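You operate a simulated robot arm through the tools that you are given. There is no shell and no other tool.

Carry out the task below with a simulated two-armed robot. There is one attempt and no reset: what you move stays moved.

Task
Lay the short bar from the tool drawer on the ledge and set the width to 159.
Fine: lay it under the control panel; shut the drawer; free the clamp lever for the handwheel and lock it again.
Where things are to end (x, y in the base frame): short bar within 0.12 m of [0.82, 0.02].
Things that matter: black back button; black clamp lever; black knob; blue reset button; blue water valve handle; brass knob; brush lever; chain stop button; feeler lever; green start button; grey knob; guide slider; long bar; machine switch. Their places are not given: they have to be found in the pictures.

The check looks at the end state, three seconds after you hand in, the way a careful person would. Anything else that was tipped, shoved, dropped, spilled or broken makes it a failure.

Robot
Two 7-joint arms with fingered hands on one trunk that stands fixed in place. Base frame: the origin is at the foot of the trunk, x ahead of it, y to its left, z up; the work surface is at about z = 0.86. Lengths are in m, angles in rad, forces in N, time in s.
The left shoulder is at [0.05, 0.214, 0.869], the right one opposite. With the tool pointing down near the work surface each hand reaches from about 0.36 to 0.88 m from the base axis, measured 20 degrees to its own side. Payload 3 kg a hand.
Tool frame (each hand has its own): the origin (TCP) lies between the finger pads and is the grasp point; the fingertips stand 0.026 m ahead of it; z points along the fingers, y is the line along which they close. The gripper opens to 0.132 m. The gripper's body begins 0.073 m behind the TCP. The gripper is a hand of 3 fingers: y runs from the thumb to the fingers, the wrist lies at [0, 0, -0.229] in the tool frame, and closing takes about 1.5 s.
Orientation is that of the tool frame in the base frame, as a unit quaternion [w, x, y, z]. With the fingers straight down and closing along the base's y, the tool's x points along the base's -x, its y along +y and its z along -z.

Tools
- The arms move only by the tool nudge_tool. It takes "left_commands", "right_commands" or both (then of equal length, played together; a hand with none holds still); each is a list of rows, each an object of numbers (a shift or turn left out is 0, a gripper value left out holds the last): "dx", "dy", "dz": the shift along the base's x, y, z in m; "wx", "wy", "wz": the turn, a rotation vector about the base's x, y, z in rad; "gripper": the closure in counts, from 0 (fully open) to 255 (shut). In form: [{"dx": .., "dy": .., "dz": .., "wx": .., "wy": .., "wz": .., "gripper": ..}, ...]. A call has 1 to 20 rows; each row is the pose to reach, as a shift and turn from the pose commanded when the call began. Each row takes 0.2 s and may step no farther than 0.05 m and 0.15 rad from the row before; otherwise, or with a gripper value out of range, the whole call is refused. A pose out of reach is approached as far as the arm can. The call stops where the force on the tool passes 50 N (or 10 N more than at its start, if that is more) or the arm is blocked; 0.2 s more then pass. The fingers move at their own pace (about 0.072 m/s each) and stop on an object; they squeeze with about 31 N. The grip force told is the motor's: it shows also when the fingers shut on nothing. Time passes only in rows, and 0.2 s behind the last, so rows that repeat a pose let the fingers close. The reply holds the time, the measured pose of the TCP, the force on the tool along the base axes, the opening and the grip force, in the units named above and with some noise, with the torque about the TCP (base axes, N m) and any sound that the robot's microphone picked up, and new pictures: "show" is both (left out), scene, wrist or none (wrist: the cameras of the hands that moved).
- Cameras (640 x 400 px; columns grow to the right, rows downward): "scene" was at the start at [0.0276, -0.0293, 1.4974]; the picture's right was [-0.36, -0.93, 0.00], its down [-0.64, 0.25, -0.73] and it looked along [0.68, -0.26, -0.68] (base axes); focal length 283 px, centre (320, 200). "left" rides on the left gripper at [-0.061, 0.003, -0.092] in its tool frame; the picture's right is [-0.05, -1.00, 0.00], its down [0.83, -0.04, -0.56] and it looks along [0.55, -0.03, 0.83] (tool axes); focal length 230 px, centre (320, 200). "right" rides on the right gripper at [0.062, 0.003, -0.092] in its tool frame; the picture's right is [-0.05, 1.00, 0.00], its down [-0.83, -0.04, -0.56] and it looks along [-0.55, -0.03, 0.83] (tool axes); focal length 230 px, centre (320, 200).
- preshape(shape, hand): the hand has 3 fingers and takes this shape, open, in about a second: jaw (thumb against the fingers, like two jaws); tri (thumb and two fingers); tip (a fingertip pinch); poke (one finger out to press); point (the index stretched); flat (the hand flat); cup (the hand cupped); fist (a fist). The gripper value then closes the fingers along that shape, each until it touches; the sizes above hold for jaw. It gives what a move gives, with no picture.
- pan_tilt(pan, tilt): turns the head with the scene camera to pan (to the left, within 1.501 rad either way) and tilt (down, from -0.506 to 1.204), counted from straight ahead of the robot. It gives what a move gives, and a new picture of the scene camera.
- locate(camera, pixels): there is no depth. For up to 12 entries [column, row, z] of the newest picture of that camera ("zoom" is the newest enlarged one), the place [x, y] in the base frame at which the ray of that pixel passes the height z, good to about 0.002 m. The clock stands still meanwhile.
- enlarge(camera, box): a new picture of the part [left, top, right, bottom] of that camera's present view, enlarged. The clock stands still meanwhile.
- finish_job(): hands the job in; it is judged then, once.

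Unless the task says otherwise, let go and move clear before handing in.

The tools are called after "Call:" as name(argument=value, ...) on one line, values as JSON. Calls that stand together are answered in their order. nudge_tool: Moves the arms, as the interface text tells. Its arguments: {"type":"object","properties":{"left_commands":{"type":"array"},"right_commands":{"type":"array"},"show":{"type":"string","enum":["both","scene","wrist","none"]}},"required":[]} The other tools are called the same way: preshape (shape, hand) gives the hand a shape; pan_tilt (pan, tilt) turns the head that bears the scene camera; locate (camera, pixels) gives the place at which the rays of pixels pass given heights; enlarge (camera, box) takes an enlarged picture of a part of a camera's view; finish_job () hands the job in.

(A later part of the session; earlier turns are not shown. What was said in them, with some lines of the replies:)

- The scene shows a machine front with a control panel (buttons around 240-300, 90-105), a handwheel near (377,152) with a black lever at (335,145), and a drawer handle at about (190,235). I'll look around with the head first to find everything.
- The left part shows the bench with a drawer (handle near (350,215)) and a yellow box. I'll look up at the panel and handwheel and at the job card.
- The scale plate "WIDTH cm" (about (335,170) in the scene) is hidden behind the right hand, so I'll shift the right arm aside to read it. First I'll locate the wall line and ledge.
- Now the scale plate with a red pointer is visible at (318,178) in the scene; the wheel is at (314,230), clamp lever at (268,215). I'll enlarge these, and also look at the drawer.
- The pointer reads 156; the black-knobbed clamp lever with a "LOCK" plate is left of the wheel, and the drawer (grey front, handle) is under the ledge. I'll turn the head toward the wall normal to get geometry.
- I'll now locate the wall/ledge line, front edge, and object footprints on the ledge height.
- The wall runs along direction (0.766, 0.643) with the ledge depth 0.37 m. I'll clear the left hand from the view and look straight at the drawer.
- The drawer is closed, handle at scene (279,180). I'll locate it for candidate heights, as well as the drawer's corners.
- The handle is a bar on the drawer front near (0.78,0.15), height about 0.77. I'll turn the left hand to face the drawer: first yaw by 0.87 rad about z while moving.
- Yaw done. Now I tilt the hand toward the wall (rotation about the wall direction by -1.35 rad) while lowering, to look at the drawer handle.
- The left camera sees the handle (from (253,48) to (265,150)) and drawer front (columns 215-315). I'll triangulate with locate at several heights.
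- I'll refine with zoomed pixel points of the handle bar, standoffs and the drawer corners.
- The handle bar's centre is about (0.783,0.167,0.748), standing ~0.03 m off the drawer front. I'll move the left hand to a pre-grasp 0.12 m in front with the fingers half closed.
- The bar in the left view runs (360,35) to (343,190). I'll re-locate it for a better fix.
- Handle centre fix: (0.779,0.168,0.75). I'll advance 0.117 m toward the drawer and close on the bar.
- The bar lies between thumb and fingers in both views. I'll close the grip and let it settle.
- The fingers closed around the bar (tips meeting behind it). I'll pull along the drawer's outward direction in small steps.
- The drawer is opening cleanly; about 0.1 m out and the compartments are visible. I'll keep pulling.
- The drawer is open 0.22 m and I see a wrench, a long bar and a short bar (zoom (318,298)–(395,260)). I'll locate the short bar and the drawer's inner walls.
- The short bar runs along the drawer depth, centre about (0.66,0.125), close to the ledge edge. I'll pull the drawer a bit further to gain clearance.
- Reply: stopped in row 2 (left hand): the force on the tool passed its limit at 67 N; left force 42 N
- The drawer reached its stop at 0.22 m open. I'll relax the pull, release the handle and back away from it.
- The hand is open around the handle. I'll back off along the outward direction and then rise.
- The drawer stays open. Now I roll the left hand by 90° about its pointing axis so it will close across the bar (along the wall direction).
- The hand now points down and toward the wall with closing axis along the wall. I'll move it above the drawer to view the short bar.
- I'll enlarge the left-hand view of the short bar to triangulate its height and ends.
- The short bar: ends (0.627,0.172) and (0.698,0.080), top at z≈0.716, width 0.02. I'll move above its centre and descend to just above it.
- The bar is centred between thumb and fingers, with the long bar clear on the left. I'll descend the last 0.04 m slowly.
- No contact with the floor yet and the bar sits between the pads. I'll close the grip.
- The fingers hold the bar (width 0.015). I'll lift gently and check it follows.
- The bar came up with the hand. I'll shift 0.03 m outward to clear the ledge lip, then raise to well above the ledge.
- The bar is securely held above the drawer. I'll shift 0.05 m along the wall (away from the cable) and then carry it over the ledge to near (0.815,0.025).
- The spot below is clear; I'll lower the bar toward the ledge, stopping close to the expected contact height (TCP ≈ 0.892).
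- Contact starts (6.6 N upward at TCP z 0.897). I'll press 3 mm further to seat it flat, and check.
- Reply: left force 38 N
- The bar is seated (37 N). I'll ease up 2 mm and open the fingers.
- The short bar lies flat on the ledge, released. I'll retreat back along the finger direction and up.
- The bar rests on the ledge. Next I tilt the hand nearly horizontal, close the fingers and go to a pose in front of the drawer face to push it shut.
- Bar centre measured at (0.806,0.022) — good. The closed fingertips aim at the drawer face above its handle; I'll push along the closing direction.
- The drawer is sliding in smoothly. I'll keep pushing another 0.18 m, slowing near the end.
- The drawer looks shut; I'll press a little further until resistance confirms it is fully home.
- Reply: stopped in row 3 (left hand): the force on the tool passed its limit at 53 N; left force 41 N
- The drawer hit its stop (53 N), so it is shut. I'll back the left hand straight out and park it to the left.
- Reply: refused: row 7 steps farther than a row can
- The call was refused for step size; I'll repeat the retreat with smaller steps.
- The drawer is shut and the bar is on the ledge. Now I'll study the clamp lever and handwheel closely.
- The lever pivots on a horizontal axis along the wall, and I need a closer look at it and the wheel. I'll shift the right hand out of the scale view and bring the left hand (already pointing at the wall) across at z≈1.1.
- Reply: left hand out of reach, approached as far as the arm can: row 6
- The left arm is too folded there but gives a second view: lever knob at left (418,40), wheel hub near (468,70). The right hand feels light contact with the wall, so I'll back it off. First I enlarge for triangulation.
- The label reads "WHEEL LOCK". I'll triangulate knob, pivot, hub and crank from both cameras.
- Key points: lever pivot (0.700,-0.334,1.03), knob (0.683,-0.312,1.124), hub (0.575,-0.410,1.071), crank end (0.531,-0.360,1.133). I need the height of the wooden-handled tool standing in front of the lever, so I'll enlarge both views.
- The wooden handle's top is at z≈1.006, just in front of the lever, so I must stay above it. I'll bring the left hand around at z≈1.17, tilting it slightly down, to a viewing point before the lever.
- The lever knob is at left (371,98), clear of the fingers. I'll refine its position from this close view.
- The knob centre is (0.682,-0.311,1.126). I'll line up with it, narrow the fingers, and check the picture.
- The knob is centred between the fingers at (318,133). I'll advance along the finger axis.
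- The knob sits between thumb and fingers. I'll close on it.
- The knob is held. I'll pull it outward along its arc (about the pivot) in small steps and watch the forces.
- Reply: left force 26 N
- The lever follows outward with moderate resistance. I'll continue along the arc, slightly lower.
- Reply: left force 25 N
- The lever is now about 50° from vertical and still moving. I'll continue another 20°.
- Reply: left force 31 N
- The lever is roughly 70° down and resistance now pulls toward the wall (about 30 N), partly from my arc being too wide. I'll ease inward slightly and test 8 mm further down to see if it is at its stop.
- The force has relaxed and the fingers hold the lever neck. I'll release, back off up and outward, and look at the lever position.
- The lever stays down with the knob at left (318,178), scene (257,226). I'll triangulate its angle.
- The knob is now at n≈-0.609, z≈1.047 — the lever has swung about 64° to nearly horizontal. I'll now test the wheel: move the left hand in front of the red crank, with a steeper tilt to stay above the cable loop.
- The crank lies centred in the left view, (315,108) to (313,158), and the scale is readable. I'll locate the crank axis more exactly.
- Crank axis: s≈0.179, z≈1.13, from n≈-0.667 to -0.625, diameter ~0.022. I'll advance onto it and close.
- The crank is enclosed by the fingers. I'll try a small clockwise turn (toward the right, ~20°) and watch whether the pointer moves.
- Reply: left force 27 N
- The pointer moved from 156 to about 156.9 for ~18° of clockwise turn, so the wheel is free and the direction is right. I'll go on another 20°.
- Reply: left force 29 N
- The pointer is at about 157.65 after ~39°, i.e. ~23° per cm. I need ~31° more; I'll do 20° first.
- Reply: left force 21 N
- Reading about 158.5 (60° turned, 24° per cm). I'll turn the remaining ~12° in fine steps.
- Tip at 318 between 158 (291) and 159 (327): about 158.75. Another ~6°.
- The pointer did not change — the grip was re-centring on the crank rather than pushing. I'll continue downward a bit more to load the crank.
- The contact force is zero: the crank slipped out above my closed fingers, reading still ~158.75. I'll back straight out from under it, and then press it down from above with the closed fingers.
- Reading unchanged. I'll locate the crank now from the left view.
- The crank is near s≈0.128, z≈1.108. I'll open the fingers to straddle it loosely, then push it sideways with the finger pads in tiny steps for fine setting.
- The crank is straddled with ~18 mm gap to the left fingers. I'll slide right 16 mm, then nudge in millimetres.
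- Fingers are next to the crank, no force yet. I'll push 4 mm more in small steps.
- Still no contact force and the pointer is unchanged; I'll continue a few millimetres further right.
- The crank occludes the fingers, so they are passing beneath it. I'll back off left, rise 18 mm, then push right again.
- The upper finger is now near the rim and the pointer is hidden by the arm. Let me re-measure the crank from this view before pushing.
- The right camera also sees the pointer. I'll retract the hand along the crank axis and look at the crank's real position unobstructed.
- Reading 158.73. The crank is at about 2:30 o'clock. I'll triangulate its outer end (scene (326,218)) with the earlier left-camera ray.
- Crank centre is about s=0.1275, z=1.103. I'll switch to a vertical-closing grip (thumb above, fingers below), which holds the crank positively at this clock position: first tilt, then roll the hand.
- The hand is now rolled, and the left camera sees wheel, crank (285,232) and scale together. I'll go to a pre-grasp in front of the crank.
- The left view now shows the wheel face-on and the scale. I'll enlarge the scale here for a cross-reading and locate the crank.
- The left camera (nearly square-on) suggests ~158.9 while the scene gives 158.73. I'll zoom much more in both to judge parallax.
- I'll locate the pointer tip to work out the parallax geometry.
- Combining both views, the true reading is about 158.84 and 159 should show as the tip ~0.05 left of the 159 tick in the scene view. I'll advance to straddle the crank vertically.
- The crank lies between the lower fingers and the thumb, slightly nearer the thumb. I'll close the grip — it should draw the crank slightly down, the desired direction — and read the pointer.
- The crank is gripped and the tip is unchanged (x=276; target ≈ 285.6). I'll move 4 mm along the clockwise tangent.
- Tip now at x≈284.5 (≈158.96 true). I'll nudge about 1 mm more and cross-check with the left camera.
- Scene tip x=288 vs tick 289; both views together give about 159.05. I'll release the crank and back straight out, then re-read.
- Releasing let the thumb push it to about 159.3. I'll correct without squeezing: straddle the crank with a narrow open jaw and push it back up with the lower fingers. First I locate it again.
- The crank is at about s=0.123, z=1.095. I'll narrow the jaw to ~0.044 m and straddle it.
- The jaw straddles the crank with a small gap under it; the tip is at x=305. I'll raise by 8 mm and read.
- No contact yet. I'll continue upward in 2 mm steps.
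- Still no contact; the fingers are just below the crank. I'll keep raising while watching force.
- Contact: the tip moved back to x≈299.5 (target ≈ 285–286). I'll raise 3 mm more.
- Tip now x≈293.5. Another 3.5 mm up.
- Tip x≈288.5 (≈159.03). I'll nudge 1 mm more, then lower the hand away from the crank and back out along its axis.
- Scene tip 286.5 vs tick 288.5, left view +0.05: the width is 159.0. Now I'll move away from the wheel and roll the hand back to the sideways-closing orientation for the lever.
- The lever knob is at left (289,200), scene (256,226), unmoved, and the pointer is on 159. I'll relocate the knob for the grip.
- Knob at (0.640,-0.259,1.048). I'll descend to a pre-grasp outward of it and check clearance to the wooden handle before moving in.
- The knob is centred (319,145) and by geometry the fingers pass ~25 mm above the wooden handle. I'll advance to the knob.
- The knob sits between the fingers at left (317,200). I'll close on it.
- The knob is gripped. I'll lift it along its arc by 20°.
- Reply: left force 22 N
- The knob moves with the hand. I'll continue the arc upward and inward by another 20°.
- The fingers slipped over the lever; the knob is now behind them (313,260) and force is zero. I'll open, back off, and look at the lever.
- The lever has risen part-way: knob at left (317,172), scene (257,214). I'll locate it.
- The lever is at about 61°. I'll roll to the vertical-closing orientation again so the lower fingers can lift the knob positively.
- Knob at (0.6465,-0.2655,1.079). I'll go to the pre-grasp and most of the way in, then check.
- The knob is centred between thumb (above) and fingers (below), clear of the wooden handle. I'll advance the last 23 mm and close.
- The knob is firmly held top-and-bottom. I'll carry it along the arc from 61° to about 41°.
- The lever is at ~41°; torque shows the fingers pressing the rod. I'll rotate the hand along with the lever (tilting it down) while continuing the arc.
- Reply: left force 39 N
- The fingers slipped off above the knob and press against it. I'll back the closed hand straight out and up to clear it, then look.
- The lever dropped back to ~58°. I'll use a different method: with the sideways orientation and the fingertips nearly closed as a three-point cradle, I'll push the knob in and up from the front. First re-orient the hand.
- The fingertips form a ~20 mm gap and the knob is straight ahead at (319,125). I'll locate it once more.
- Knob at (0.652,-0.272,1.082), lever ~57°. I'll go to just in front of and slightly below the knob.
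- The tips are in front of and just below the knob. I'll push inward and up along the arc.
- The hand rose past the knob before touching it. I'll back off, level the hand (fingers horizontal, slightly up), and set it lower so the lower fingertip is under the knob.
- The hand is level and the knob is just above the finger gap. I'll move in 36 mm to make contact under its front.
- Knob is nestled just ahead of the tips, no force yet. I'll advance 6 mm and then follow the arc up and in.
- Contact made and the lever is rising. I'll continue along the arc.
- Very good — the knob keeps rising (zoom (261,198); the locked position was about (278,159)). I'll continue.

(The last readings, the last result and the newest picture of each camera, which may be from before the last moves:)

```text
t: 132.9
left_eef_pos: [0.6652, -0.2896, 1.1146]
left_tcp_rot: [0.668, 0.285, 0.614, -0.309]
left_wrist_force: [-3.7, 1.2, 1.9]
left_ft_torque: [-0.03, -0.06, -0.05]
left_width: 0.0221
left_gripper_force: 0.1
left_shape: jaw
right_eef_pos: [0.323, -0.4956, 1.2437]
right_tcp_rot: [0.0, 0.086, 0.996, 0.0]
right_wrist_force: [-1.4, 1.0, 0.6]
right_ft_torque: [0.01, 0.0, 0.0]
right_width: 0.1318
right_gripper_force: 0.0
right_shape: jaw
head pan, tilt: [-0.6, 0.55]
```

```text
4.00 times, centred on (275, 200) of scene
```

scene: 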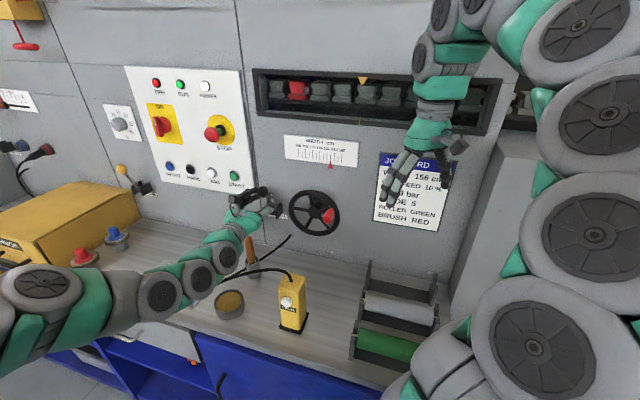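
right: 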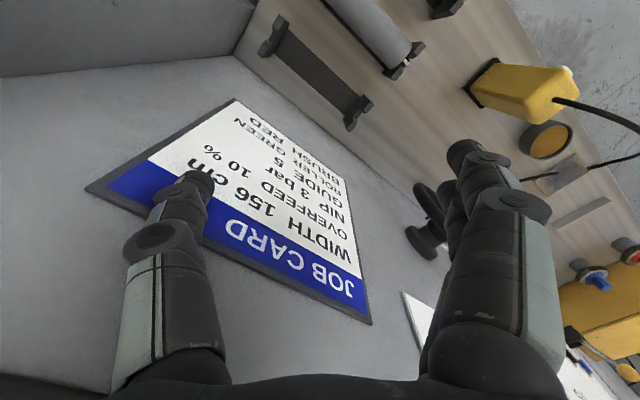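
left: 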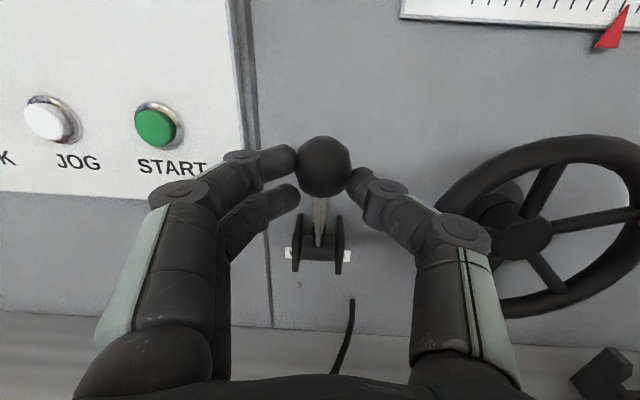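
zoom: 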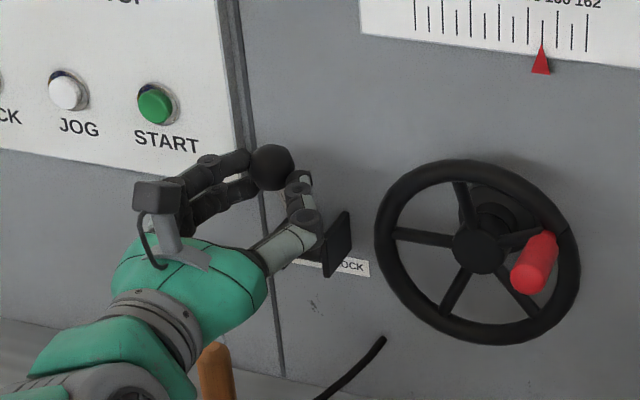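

The knob is at zoom (271,167), nearly at the locked spot (278,159). I'll push the last bit inward until it stops.

Call:
nudge_tool(left_commands=[{"dx": 0.0026, "dy": -0.0031, "dz": 0.0013}, {"dx": 0.0051, "dy": -0.0061, "dz": 0.0025}, {"dx": 0.0077, "dy": -0.0092, "dz": 0.0033}], show="wrist")

Call:
enlarge(camera="scene", box=[210, 150, 340, 250])

```text
t: 133.7
left_eef_pos: [0.6724, -0.2987, 1.116]
left_tcp_rot: [0.668, 0.285, 0.613, -0.31]
left_wrist_force: [-1.2, -2.2, -3.4]
left_ft_torque: [0.1, -0.01, 0.0]
left_width: 0.021
left_gripper_force: 20.7
left_shape: jaw
right_eef_pos: [0.324, -0.4943, 1.2436]
right_tcp_rot: [0.0, 0.088, 0.996, 0.0]
right_wrist_force: [0.3, -0.5, -0.3]
right_ft_torque: [0.01, -0.01, -0.05]
right_width: 0.1319
right_gripper_force: 0.1
right_shape: jaw
head pan, tilt: [-0.6, 0.55]
```

left: 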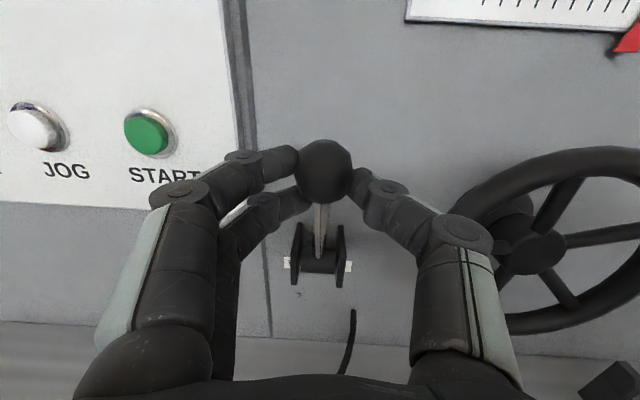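

```text
4.00 times, centred on (275, 200) of scene
```

zoom: 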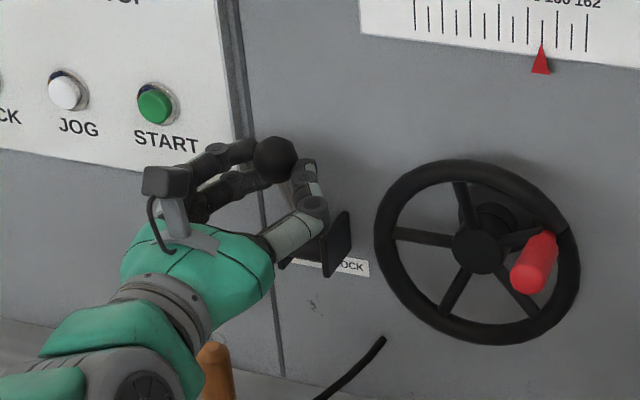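

The knob is at zoom (276,159), essentially the original locked position. I'll press a few mm more to make sure it is fully home.

Call:
nudge_tool(left_commands=[{"dx": 0.0026, "dy": -0.0031, "dz": 0.001}, {"dx": 0.0051, "dy": -0.0061, "dz": 0.0015}, {"dx": 0.0064, "dy": -0.0077, "dz": 0.0018}], show="wrist")

Call:
enlarge(camera="scene", box=[210, 150, 340, 250])

```text
t: 134.5
left_eef_pos: [0.6804, -0.3066, 1.1161]
left_tcp_rot: [0.667, 0.286, 0.614, -0.309]
left_wrist_force: [-10.5, 5.6, -15.3]
left_ft_torque: [0.27, -0.04, -0.11]
left_width: 0.0235
left_gripper_force: 30.9
left_shape: jaw
right_eef_pos: [0.3236, -0.4958, 1.2436]
right_tcp_rot: [0.0, 0.088, 0.996, 0.0]
right_wrist_force: [-0.2, -0.3, -0.3]
right_ft_torque: [-0.02, -0.01, 0.01]
right_width: 0.132
right_gripper_force: 0.1
right_shape: jaw
head pan, tilt: [-0.6, 0.55]
```

left: 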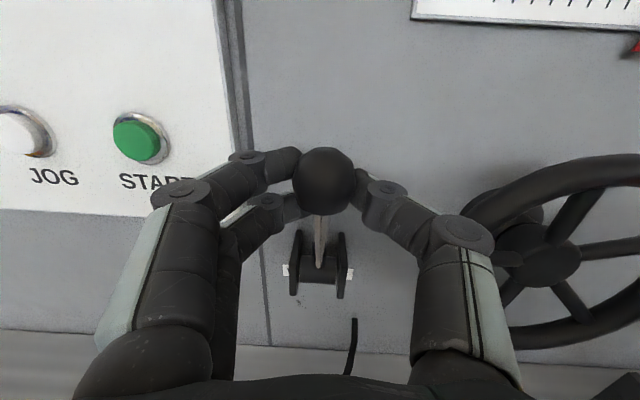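

```text
4.00 times, centred on (275, 200) of scene
```

zoom: 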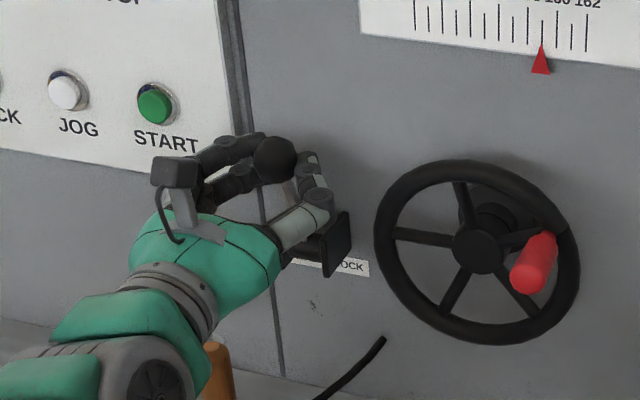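

The knob no longer moves — it is at its stop at the original locked position. I'll open the fingers moderately and retreat straight out.

Call:
nudge_tool(left_commands=[{"gripper": 190}, {"gripper": 140}, {}, {}, {"dx": -0.008, "dy": 0.0095}, {"dx": -0.022, "dy": 0.026}, {"dx": -0.042, "dy": 0.05}, {"dx": -0.065, "dy": 0.077, "dz": 0.01}], show="both")

Call:
enlarge(camera="scene", box=[250, 180, 350, 240])

Call:
enlarge(camera="scene", box=[320, 150, 345, 170])

```text
t: 136.3
left_eef_pos: [0.6142, -0.2281, 1.1281]
left_tcp_rot: [0.668, 0.285, 0.615, -0.308]
left_wrist_force: [-0.2, 0.9, 0.4]
left_ft_torque: [0.0, 0.03, 0.0]
left_width: 0.0591
left_gripper_force: 0.0
left_shape: jaw
right_eef_pos: [0.3237, -0.4965, 1.2433]
right_tcp_rot: [0.001, 0.088, 0.996, 0.001]
right_wrist_force: [-0.1, -0.3, 0.8]
right_ft_torque: [0.0, 0.02, 0.0]
right_width: 0.1318
right_gripper_force: 0.0
right_shape: jaw
head pan, tilt: [-0.6, 0.55]
```

scene: 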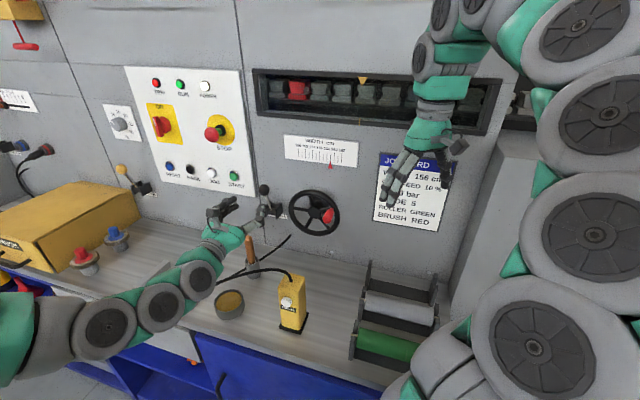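
left: 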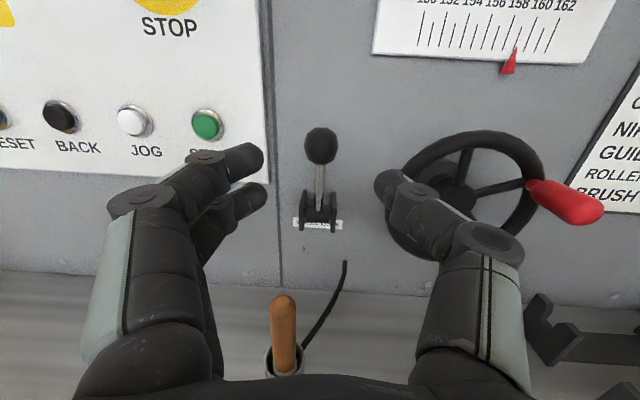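

```text
6.40 times, centred on (300, 210) of scene
```

zoom: 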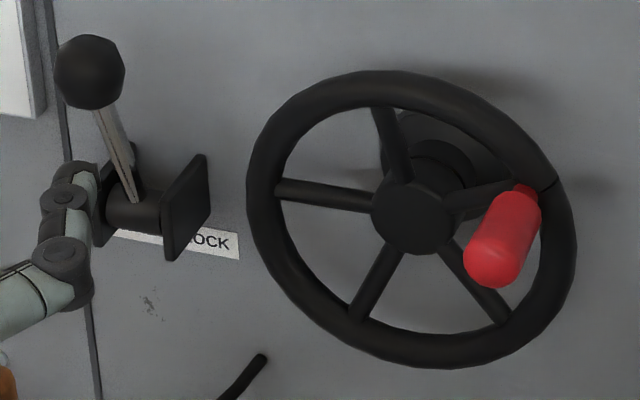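

```text
16.00 times, centred on (332, 160) of scene
```

zoom: 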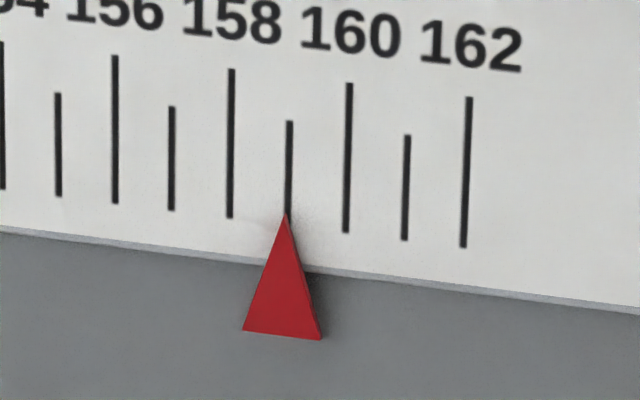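

The lever is back exactly at its original locked position (knob zoom (91,71) vs (92,70) at the start) and the pointer still shows 159.0. I'll bring the left arm clear and then check the whole scene.

Call:
nudge_tool(left_commands=[{"dx": -0.01, "dy": 0.012, "dz": 0.03}, {"dx": -0.01, "dy": 0.03, "dz": 0.06}, {"dx": 0.0, "dy": 0.07, "dz": 0.07}, {"dx": 0.005, "dy": 0.115, "dz": 0.07}, {"dx": 0.005, "dy": 0.16, "dz": 0.07}, {"dx": 0.005, "dy": 0.205, "dz": 0.07}, {"dx": 0.005, "dy": 0.25, "dz": 0.07}, {"dx": 0.0, "dy": 0.295, "dz": 0.07}, {"dx": -0.01, "dy": 0.34, "dz": 0.07}, {"dx": -0.03, "dy": 0.385, "dz": 0.07}, {"dx": -0.05, "dy": 0.43, "dz": 0.07}, {"dx": -0.07, "dy": 0.475, "dz": 0.07}, {"dx": -0.09, "dy": 0.52, "dz": 0.07}], show="scene")

Call:
pan_tilt(pan=-0.3, tilt=0.75)

Call:
enlarge(camera="scene", box=[100, 60, 420, 260])

```text
t: 139.1
left_eef_pos: [0.5246, 0.2894, 1.1977]
left_tcp_rot: [0.669, 0.284, 0.614, -0.309]
left_wrist_force: [0.8, -0.9, -0.7]
left_ft_torque: [-0.03, 0.02, 0.02]
left_width: 0.0592
left_gripper_force: 0.0
left_shape: jaw
right_eef_pos: [0.3221, -0.4955, 1.2447]
right_tcp_rot: [0.0, 0.088, 0.996, 0.0]
right_wrist_force: [0.6, 0.6, 0.0]
right_ft_torque: [-0.02, 0.0, -0.01]
right_width: 0.132
right_gripper_force: 0.0
right_shape: jaw
head pan, tilt: [-0.6, 0.55]
```

scene: 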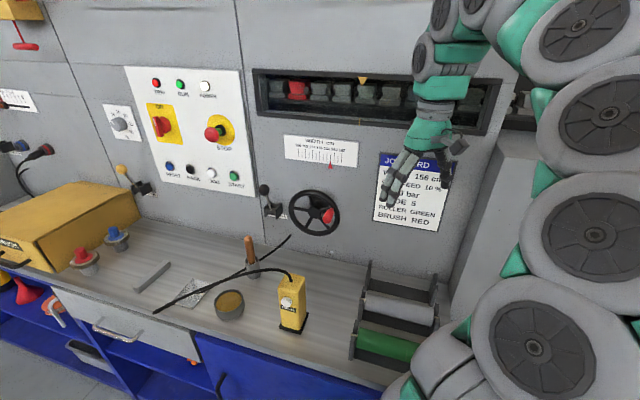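

```text
t: 139.9
left_eef_pos: [0.524, 0.2887, 1.1977]
left_tcp_rot: [0.668, 0.285, 0.614, -0.309]
left_wrist_force: [0.4, 1.0, 0.1]
left_ft_torque: [0.01, 0.04, -0.02]
left_width: 0.0592
left_gripper_force: 0.0
left_shape: jaw
right_eef_pos: [0.3243, -0.496, 1.2437]
right_tcp_rot: [-0.001, 0.088, 0.996, 0.0]
right_wrist_force: [-0.1, -0.1, 0.2]
right_ft_torque: [-0.03, 0.02, -0.02]
right_width: 0.1318
right_gripper_force: 0.1
right_shape: jaw
head pan, tilt: [-0.3, 0.75]
```

scene: 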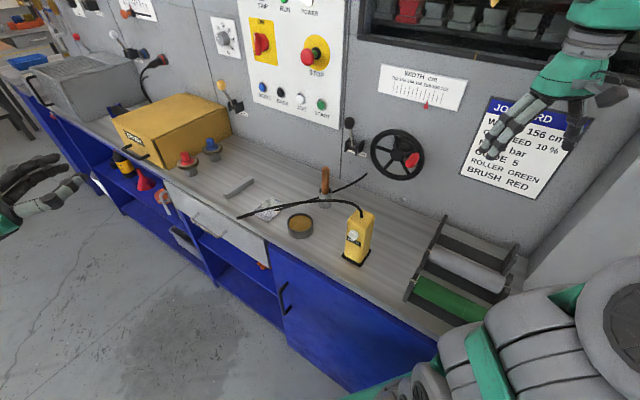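

```text
2.00 times, centred on (260, 160) of scene
```

zoom: 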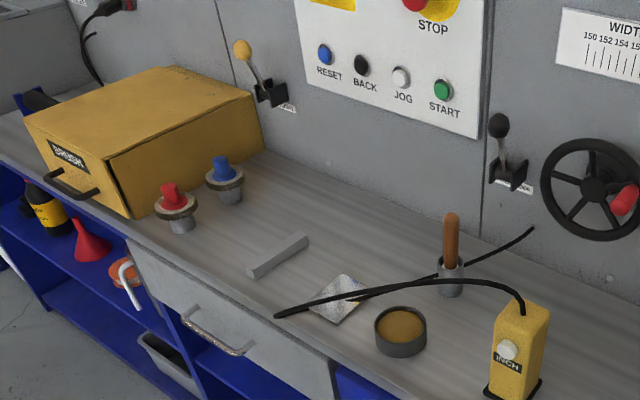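

Everything looks in place: drawer shut, short bar on the ledge, tools undisturbed. A last check of bar position, drawer front and scale.

Call:
locate(camera="zoom", pixels=[[278, 254, 0.88], [248, 272, 0.88], [308, 238, 0.88]])

Call:
enlarge(camera="scene", box=[140, 160, 280, 280])

Call:
enlarge(camera="scene", box=[400, 80, 450, 120])

```text
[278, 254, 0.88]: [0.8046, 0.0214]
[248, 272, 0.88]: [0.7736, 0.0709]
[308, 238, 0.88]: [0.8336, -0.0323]
```

```text
3.33 times, centred on (210, 220) of scene
```

zoom: 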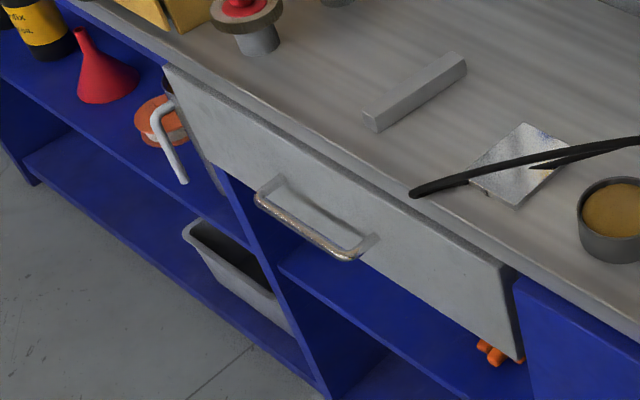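

```text
10.00 times, centred on (425, 100) of scene
```

zoom: 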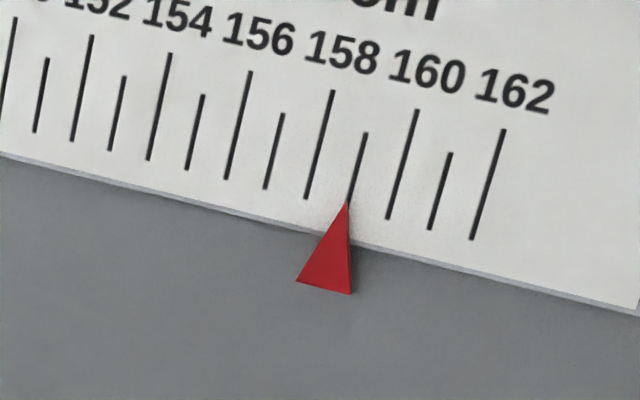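

The bar's centre is at (0.805, 0.021), the drawer front is flush, the pointer tip meets the 159 tick and the lever is back in its locked position. Both hands are clear, so I'm handing in.

Call:
finish_job()

```text
The job is handed in.
```

The job is done and handed in; I haven't seen the check's verdict. This is how things stood in the last pictures:

- **Short bar:** it lies flat on the ledge under the control panel. Its centre is at about [0.805, 0.021], roughly 0.015 m from the target.
- **Drawer:** it is shut; I pushed it in until it hit its stop. The long bar and the wrench are still inside.
- **Width:** the pointer reads 159.0. I read it from two camera angles to allow for parallax.
- **Clamp lever:** I swung it down to free the wheel, turned the wheel, then pushed the lever back up. It stops exactly where it stood at the start.

Two moments went less cleanly. The right hand brushed the wall near the job card once, with only a few newtons of force. Returning the clamp lever took several tries because the fingers slipped off the knob. Nothing else on the ledge or panel looks moved, and both hands are clear.
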